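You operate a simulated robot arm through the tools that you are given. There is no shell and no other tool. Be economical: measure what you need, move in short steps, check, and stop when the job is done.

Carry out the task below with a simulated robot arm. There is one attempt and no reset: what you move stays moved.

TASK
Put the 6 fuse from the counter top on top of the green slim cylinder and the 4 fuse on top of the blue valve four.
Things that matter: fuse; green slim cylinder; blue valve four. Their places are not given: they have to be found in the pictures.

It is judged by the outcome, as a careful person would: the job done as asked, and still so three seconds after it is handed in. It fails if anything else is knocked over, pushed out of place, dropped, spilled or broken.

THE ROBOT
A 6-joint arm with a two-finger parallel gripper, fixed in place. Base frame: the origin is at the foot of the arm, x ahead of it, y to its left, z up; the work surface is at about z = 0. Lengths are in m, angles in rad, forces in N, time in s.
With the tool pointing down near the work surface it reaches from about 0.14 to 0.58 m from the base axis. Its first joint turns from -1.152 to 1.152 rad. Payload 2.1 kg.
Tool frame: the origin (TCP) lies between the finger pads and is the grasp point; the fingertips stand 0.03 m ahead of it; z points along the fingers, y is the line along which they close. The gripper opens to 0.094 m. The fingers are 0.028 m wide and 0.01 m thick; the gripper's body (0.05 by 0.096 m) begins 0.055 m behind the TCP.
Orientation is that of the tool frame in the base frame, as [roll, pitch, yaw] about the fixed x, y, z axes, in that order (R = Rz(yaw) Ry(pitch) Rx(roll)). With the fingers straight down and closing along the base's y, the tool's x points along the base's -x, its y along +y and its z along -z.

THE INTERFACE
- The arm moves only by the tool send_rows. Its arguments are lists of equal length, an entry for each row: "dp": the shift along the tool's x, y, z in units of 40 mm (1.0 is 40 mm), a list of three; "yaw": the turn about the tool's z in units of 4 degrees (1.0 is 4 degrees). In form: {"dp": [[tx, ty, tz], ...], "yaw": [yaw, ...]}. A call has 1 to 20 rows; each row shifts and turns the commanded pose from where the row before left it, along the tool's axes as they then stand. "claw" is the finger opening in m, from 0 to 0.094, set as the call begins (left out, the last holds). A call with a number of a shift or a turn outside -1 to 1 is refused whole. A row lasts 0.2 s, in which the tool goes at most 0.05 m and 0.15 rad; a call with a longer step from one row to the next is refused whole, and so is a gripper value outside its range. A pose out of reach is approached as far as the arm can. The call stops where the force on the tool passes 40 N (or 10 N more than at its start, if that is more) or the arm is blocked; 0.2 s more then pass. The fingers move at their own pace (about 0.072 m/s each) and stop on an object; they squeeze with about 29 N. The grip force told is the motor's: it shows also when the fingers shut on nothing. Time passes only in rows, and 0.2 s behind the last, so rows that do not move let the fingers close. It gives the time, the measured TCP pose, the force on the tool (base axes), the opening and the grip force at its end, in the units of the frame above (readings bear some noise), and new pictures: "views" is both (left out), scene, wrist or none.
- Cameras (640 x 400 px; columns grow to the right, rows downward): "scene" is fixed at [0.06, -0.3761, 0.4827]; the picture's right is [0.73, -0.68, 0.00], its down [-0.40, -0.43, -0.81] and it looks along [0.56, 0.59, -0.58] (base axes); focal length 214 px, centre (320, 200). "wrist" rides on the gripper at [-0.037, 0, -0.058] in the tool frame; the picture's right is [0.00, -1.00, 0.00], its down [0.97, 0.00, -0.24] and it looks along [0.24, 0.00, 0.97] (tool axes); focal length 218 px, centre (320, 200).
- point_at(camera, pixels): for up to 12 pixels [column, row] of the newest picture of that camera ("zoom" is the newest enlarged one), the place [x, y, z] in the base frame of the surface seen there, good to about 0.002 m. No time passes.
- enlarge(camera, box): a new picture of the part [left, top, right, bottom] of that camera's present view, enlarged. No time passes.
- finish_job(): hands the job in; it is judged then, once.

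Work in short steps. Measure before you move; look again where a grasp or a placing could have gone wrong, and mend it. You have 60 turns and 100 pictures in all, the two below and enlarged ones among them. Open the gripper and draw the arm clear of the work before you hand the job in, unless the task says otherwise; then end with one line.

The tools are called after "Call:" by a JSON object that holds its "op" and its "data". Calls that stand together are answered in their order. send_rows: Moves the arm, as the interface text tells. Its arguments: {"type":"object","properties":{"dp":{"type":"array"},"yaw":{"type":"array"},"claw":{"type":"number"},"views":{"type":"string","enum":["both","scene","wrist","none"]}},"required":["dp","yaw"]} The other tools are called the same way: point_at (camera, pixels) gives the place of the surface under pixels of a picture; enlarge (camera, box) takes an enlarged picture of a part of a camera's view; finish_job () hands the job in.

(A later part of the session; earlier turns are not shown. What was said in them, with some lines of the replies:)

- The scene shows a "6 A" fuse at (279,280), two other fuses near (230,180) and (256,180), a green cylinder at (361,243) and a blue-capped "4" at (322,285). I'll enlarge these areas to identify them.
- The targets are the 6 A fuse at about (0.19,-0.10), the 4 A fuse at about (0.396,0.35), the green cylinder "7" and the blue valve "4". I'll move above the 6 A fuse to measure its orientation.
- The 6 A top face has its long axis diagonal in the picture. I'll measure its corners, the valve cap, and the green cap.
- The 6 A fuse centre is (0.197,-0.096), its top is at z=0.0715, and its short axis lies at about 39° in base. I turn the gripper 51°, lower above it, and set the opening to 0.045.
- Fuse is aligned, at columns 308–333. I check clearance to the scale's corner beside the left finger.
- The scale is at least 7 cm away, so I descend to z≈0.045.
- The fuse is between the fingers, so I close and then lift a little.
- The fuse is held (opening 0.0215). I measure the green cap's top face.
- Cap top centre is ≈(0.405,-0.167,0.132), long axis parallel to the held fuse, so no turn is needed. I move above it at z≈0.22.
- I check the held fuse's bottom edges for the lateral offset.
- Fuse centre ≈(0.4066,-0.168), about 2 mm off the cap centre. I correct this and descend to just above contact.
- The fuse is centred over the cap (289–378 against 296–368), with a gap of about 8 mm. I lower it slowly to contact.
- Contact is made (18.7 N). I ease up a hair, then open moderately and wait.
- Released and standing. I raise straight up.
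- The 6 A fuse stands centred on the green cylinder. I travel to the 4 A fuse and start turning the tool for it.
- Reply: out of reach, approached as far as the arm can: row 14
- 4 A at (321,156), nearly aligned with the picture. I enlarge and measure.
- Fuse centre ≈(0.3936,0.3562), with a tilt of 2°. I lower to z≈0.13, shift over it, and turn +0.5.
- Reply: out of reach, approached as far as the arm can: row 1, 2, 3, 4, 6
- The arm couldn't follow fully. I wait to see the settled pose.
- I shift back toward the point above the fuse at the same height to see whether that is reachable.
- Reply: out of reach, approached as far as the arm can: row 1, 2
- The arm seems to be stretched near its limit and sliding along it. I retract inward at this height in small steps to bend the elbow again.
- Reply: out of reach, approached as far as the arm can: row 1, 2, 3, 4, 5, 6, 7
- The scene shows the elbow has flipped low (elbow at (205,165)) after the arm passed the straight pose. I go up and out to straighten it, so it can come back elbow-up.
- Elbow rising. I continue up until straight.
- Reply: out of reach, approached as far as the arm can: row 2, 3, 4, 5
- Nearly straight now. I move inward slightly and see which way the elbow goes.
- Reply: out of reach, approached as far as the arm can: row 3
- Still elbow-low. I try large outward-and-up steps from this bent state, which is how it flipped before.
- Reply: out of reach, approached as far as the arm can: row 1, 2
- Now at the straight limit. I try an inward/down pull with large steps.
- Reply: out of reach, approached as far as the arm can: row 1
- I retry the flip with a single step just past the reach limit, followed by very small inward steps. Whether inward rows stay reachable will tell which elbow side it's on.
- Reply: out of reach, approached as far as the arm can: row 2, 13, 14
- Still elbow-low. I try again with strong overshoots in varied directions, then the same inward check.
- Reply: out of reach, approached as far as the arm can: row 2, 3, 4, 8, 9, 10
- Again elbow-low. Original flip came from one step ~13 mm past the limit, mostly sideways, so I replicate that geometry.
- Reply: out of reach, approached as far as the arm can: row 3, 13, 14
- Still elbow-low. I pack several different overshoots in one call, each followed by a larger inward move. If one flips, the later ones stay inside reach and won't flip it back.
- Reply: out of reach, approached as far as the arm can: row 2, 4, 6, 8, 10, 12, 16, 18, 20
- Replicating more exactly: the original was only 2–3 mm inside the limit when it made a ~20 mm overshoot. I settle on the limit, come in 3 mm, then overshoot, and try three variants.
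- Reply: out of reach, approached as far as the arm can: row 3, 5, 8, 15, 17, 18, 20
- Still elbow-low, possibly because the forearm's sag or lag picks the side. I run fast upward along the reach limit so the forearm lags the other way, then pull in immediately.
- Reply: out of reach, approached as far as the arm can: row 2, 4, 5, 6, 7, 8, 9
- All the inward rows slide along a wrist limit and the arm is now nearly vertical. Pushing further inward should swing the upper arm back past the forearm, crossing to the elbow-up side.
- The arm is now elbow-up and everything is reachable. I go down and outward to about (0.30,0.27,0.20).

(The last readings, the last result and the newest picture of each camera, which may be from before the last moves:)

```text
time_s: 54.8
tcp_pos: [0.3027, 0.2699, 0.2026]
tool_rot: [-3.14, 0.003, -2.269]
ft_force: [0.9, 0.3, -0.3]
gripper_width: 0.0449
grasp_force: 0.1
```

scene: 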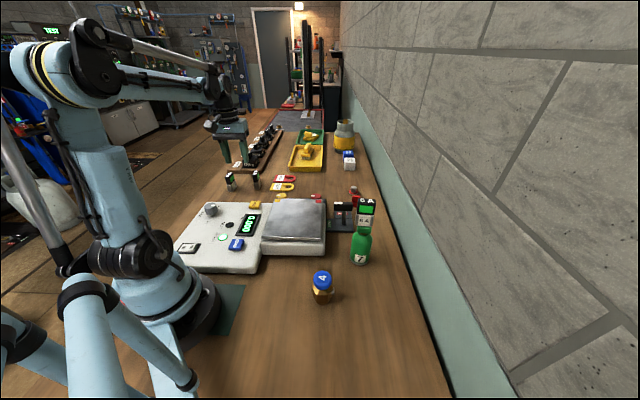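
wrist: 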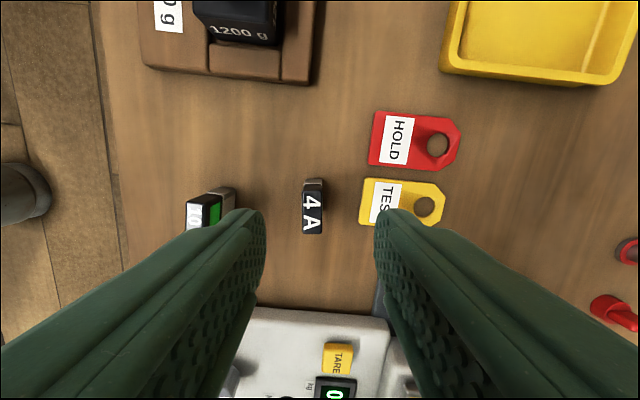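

Good. I move out over the 4 A fuse at z≈0.15.

Call:
{"op": "send_rows", "data": {"dp": [[-0.62, -0.07, 0.26], [-0.62, -0.07, 0.26], [-0.62, -0.07, 0.26], [-0.62, -0.07, 0.26], [-0.62, -0.07, 0.26], [0, 0, 0]], "yaw": [0, 0, 0, 0, 0, 0], "views": "wrist"}}

Call:
{"op": "enlarge", "data": {"camera": "wrist", "box": [272, 160, 368, 240]}}

```text
time_s: 56.2
tcp_pos: [0.3911, 0.3577, 0.1496]
tool_rot: [-3.14, 0.001, -2.269]
ft_force: [-0.2, -0.7, -0.6]
gripper_width: 0.0449
grasp_force: 0.1
```

wrist: 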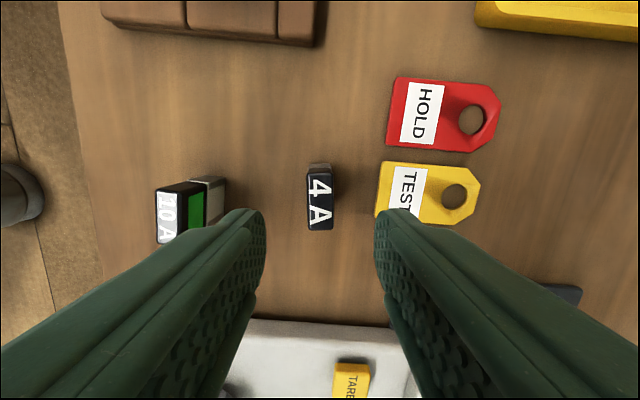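

```text
5.00 times, centred on (320, 200) of wrist
```

zoom: 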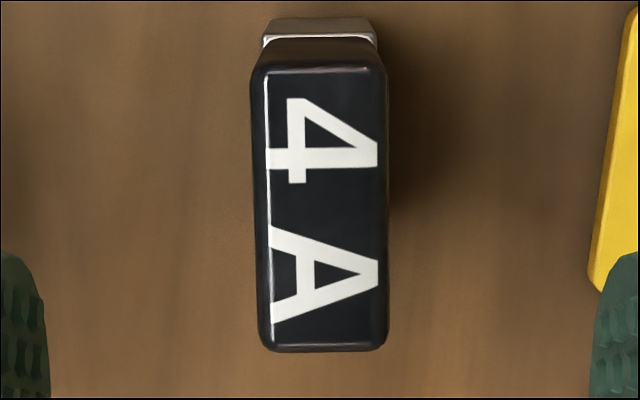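

I measure the fuse's corners and the 10 A fuse's nearest edge.

Call:
{"op": "point_at", "data": {"camera": "wrist", "pixels": [[309, 176], [330, 174], [311, 227], [331, 227], [320, 202], [223, 182], [224, 200], [204, 195], [212, 215], [384, 215]]}}

```text
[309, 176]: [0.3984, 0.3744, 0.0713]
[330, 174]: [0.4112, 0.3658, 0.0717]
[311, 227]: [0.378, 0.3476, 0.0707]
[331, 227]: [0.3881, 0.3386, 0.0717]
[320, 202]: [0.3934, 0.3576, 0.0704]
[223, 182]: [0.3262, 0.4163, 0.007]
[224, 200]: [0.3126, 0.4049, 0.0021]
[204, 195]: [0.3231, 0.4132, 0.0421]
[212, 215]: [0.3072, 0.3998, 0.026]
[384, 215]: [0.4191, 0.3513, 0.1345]
```

Clear by 5 cm. I descend to z≈0.045.

Call:
{"op": "send_rows", "data": {"dp": [[-0.02, -0.03, 0.6], [0, 0, 0.6], [0, 0, 0.6], [0, 0, 0.5], [0, 0, 0.3]], "yaw": [-0.2, 0, 0, 0, 0], "views": "both"}}

```text
time_s: 57.4
tcp_pos: [0.3938, 0.3533, 0.0473]
tool_rot: [-3.14, 0.003, -2.255]
ft_force: [0.4, -0.4, -0.4]
gripper_width: 0.0452
grasp_force: 0.1
```

scene: 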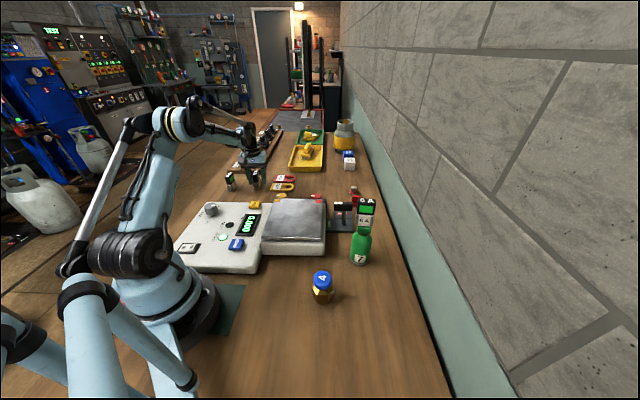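
wrist: 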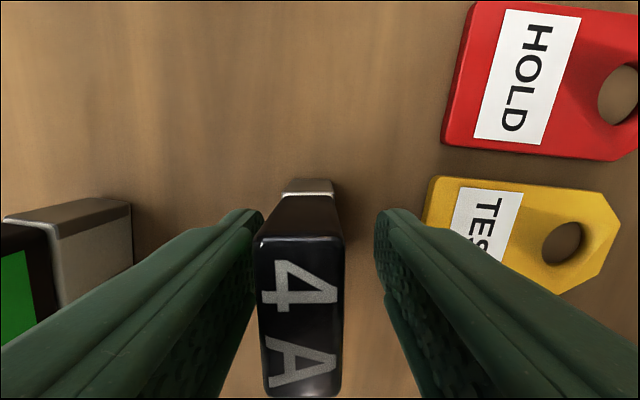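

The fuse sits about 4 mm toward the left finger. I recentre, then close, and lift a little.

Call:
{"op": "send_rows", "data": {"dp": [[-0.03, 0.1, 0.03], [0, 0, 0]], "yaw": [0, 0], "views": "none"}}

Call:
{"op": "send_rows", "data": {"dp": [[0, 0, 0], [0, 0, 0], [0, 0, 0], [0, 0, 0]], "yaw": [0, 0, 0, 0], "claw": 0.0, "views": "wrist"}}

```text
time_s: 58.0
tcp_pos: [0.3912, 0.3562, 0.0455]
tool_rot: [-3.139, 0.001, -2.255]
ft_force: [-0.5, 1.0, 0.2]
gripper_width: 0.0449
grasp_force: 0.0
```

```text
time_s: 59.0
tcp_pos: [0.3916, 0.3577, 0.0456]
tool_rot: [-3.14, 0.001, -2.256]
ft_force: [-0.7, -0.2, 0.3]
gripper_width: 0.0217
grasp_force: 29.2
```

wrist: 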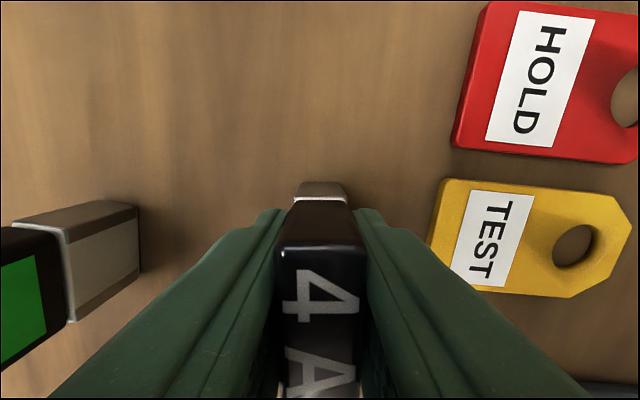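

Held. I lift, draw inward to keep away from the reach limit, and turn 40° toward the valve's side.

Call:
{"op": "send_rows", "data": {"dp": [[0, 0, -0.5], [0, 0, -0.8], [0.6, 0, -0.7], [0.6, 0, -0.7], [0.6, 0, -0.7], [0.6, 0, -0.7], [0, 0, 0], [0, 0, 0], [0, 0, 0], [0, 0, 0], [0, 0, 0], [0, 0, 0], [0, 0, 0], [0, 0, 0], [0, 0, 0], [0, 0, 0]], "yaw": [0, 0, 0, 0, 0, 0, 1, 1, 1, 1, 1, 1, 1, 1, 1, 1], "views": "scene"}}

```text
time_s: 62.4
tcp_pos: [0.33, 0.2834, 0.2094]
tool_rot: [3.14, 0.002, -2.956]
ft_force: [0.0, 0.4, -0.9]
gripper_width: 0.0217
grasp_force: 29.0
```

scene: 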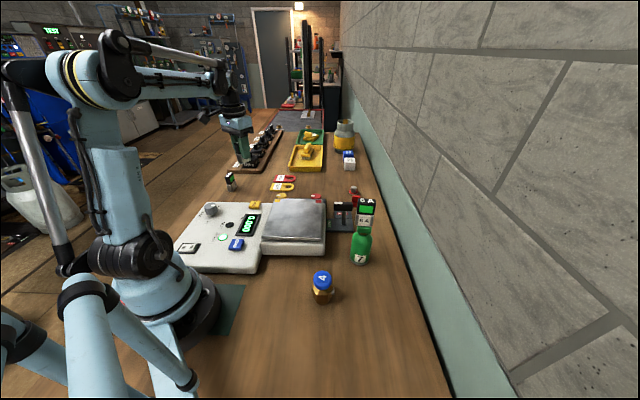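

Elbow stays up, with the fuse in hand. I travel to above the valve.

Call:
{"op": "send_rows", "data": {"dp": [[0.3375, -0.917, 0], [0.3375, -0.917, 0], [0.3375, -0.917, 0], [0.3375, -0.917, 0], [0.3375, -0.917, 0], [0.3375, -0.917, 0], [0.3375, -0.917, 0], [0.3375, -0.917, 0], [0.3375, -0.917, 0], [0.3375, -0.917, 0], [0.3375, -0.917, 0], [0.3375, -0.917, 0], [0, 0, 0]], "yaw": [0, 0, 0, 0, 0, 0, 0, 0, 0, 0, 0, 0, 0]}}

Call:
{"op": "enlarge", "data": {"camera": "scene", "box": [272, 220, 368, 300]}}

```text
time_s: 65.2
tcp_pos: [0.2539, -0.1787, 0.2082]
tool_rot: [-3.141, 0.002, -2.951]
ft_force: [0.0, 0.4, -0.6]
gripper_width: 0.0214
grasp_force: 28.9
```

scene: 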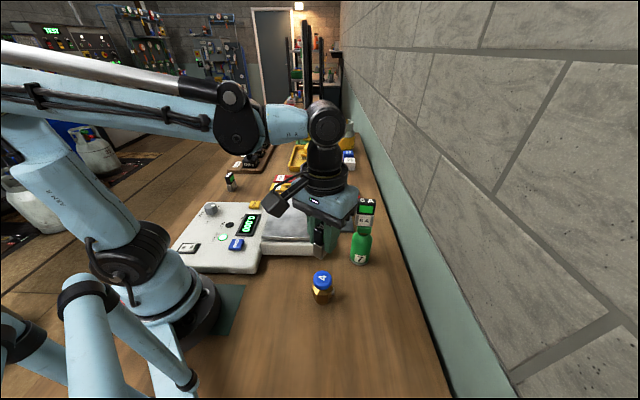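
wrist: 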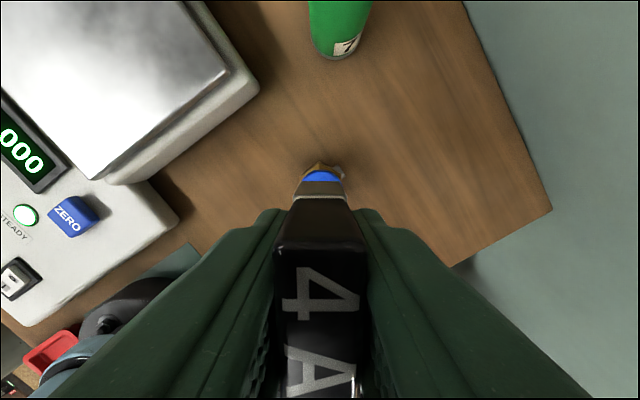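

```text
5.00 times, centred on (320, 260) of scene
```

zoom: 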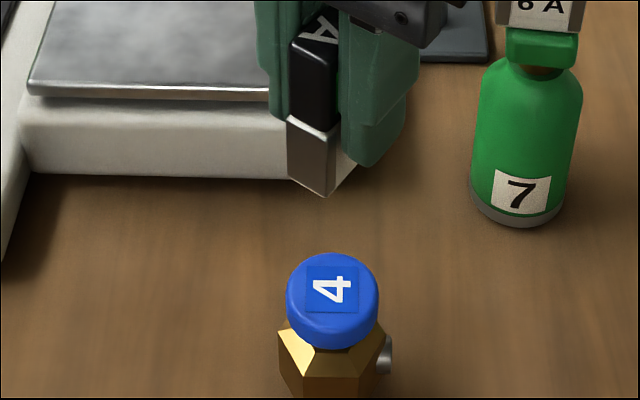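

I measure the held fuse and the cap.

Call:
{"op": "point_at", "data": {"camera": "zoom", "pixels": [[292, 178], [324, 190], [290, 125], [334, 138], [312, 160], [325, 65], [333, 295], [292, 290], [373, 290], [333, 258], [333, 325], [348, 172]]}}

Call:
{"op": "point_at", "data": {"camera": "wrist", "pixels": [[300, 190], [340, 190], [296, 198], [345, 198], [282, 248], [360, 248], [320, 176]]}}

```text
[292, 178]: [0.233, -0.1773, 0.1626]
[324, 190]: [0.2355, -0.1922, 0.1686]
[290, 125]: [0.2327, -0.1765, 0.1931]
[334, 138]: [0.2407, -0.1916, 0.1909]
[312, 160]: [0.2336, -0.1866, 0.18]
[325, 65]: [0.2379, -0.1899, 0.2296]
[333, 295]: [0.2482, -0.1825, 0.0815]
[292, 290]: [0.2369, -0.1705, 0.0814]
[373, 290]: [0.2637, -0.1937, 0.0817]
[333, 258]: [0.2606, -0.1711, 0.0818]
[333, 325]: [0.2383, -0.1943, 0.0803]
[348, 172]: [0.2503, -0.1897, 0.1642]
```

```text
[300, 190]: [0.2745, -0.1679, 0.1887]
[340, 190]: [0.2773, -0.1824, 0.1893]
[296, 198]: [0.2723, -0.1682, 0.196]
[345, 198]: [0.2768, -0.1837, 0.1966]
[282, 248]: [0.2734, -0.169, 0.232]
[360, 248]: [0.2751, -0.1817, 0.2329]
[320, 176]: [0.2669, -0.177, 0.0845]
```

The fuse centre (0.2546,-0.180) is about 3 mm off the cap centre (0.251,-0.180) in x. I correct this and descend to ~8 mm above the cap.

Call:
{"op": "send_rows", "data": {"dp": [[0.075, 0, 0.5], [0, 0, 0.5], [0, 0, 0.5], [0, 0, 0.28], [0, 0, 0]], "yaw": [0, 0, 0, 0, 0], "views": "none"}}

Call:
{"op": "enlarge", "data": {"camera": "scene", "box": [272, 230, 368, 310]}}

Call:
{"op": "point_at", "data": {"camera": "zoom", "pixels": [[284, 230], [325, 245], [333, 280], [290, 250], [375, 250], [345, 225], [330, 265]]}}

```text
time_s: 66.4
tcp_pos: [0.2517, -0.1807, 0.1361]
tool_rot: [-3.141, 0.002, -2.953]
ft_force: [0.2, 0.0, -1.0]
gripper_width: 0.0215
grasp_force: 29.4
```

```text
5.00 times, centred on (320, 270) of scene
```

zoom: 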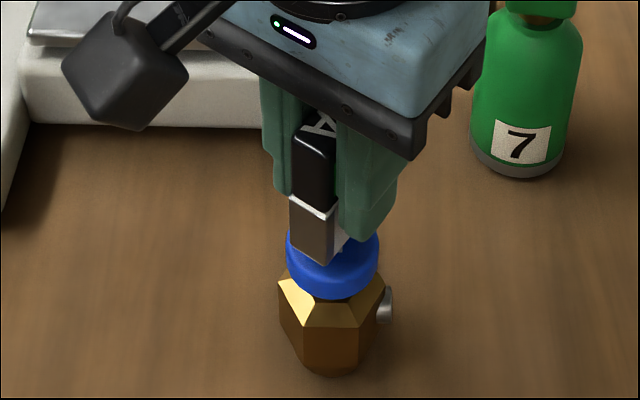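

```text
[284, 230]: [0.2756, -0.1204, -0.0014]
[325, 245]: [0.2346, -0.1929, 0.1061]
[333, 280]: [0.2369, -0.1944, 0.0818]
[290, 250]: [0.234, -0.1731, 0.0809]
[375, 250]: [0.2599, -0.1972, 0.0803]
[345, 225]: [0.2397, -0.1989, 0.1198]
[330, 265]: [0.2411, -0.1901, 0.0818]
```

Centred. I lower gently to contact.

Call:
{"op": "send_rows", "data": {"dp": [[0, 0, 0.09], [0, 0, 0.06], [0, 0, 0.03], [0, 0, 0]], "yaw": [0, 0, 0, 0], "views": "none"}}

Call:
{"op": "enlarge", "data": {"camera": "scene", "box": [272, 230, 368, 310]}}

```text
time_s: 67.4
tcp_pos: [0.2514, -0.1804, 0.1307]
tool_rot: [-3.141, 0.003, -2.951]
ft_force: [0.2, 0.3, -1.0]
gripper_width: 0.0217
grasp_force: 29.0
```

```text
5.00 times, centred on (320, 270) of scene
```

zoom: 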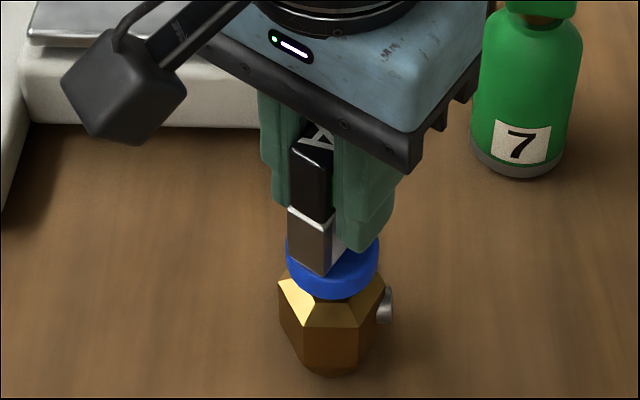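

No contact yet. I lower 1.5 mm more.

Call:
{"op": "send_rows", "data": {"dp": [[0, 0, 0.02], [0, 0, 0.02], [0, 0, 0]], "yaw": [0, 0, 0], "views": "none"}}

```text
time_s: 68.2
tcp_pos: [0.2496, -0.1806, 0.129]
tool_rot: [-3.141, 0.0, -2.953]
ft_force: [0.4, 0.2, -0.7]
gripper_width: 0.0214
grasp_force: 29.0
```

Call:
{"op": "send_rows", "data": {"dp": [[0, 0, 0.02], [0, 0, 0.015], [0, 0, 0]], "yaw": [0, 0, 0], "views": "none"}}

Call:
{"op": "enlarge", "data": {"camera": "scene", "box": [288, 245, 352, 305]}}

```text
time_s: 69.0
tcp_pos: [0.2503, -0.1805, 0.1284]
tool_rot: [-3.141, 0.005, -2.953]
ft_force: [0.5, 1.7, 13.0]
gripper_width: 0.0214
grasp_force: 28.7
```

```text
6.67 times, centred on (320, 275) of scene
```

zoom: 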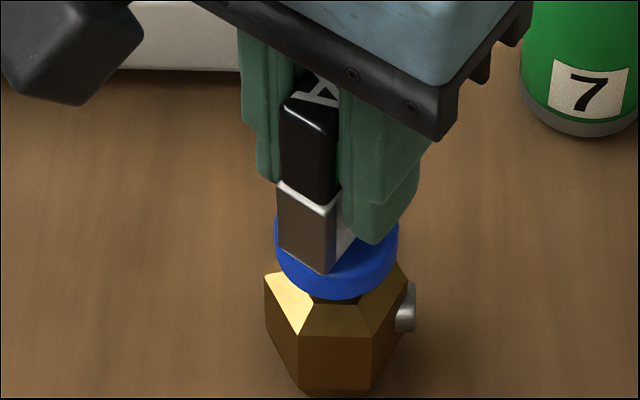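

Contact (13 N) and centred. I ease up a hair and release.

Call:
{"op": "send_rows", "data": {"dp": [[0, 0, -0.015], [0, 0, 0]], "yaw": [0, 0], "views": "none"}}

Call:
{"op": "send_rows", "data": {"dp": [[0, 0, 0], [0, 0, 0], [0, 0, 0]], "yaw": [0, 0, 0], "claw": 0.05, "views": "both"}}

```text
time_s: 69.6
tcp_pos: [0.251, -0.1806, 0.1274]
tool_rot: [3.141, 0.003, -2.953]
ft_force: [3.2, -2.4, 8.4]
gripper_width: 0.0216
grasp_force: 28.9
```

```text
time_s: 70.4
tcp_pos: [0.2498, -0.1802, 0.1282]
tool_rot: [-3.14, 0.001, -2.954]
ft_force: [-0.9, -0.3, 0.5]
gripper_width: 0.0497
grasp_force: 0.0
```

scene: 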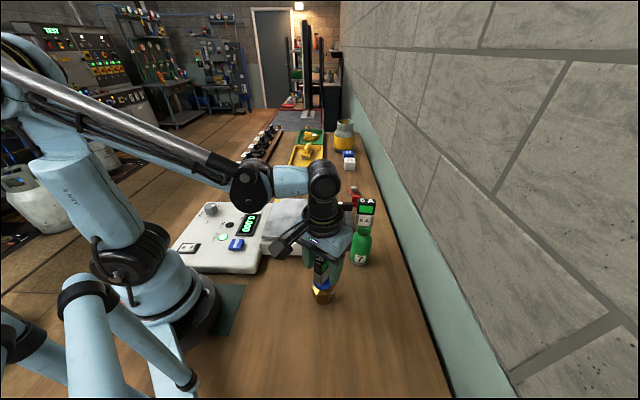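
wrist: 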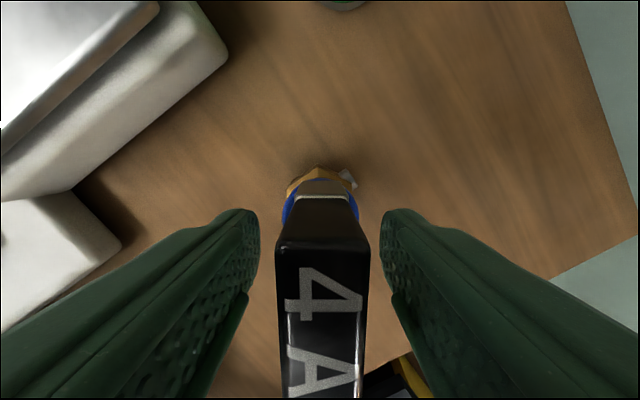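

The 4 A fuse stands free between the open fingers. I raise straight up, then draw away toward the middle.

Call:
{"op": "send_rows", "data": {"dp": [[0, 0, -0.3], [0, 0, -0.6], [0, 0, -0.8], [0, 0, -0.8], [0, 0, -0.8], [0, 0.8, -0.3], [0, 0.9, 0], [0, 0.9, 0], [0, 0.9, 0], [0, 0, 0]], "yaw": [0, 0, 0, 0, 0, 0, 0, 0, 0, 0]}}

Call:
{"op": "enlarge", "data": {"camera": "scene", "box": [272, 180, 400, 310]}}

```text
time_s: 72.6
tcp_pos: [0.2253, -0.043, 0.2706]
tool_rot: [3.14, 0.002, -2.955]
ft_force: [-0.4, 0.5, -0.3]
gripper_width: 0.0502
grasp_force: 0.0
```

scene: 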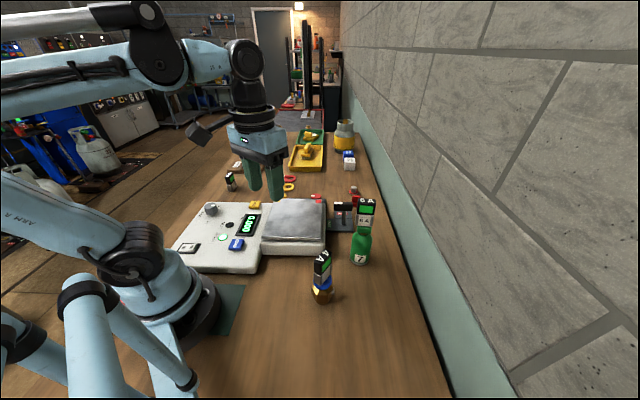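
wrist: 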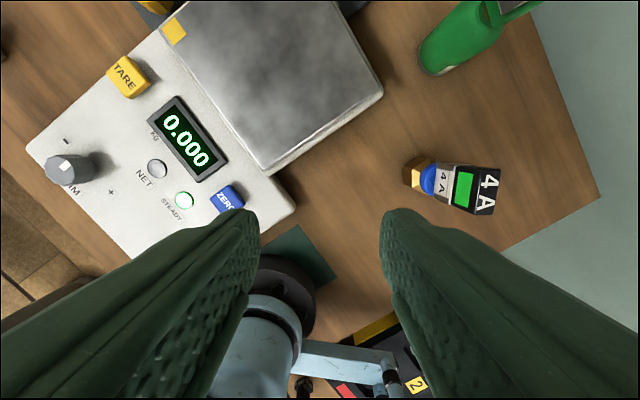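

```text
3.08 times, centred on (336, 245) of scene
```

zoom: 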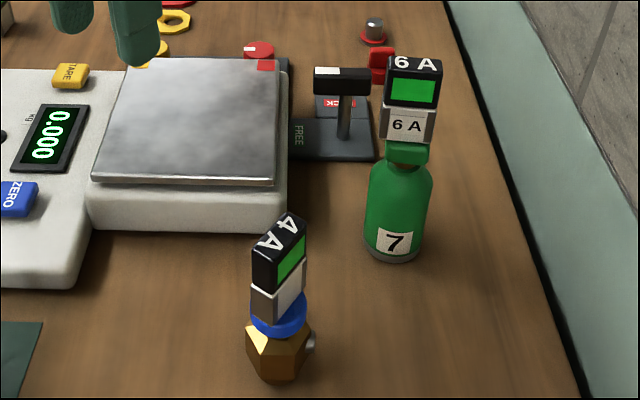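

Both fuses stand upright on their supports and the arm is clear with the gripper open. Nothing else looks disturbed, so I hand the job in.

Call:
{"op": "finish_job", "data": {}}

```text
The job is handed in.
```

The 6 A fuse is standing on the green slim cylinder and the 4 A fuse on the blue valve four; the gripper is open and the arm is clear of the work.
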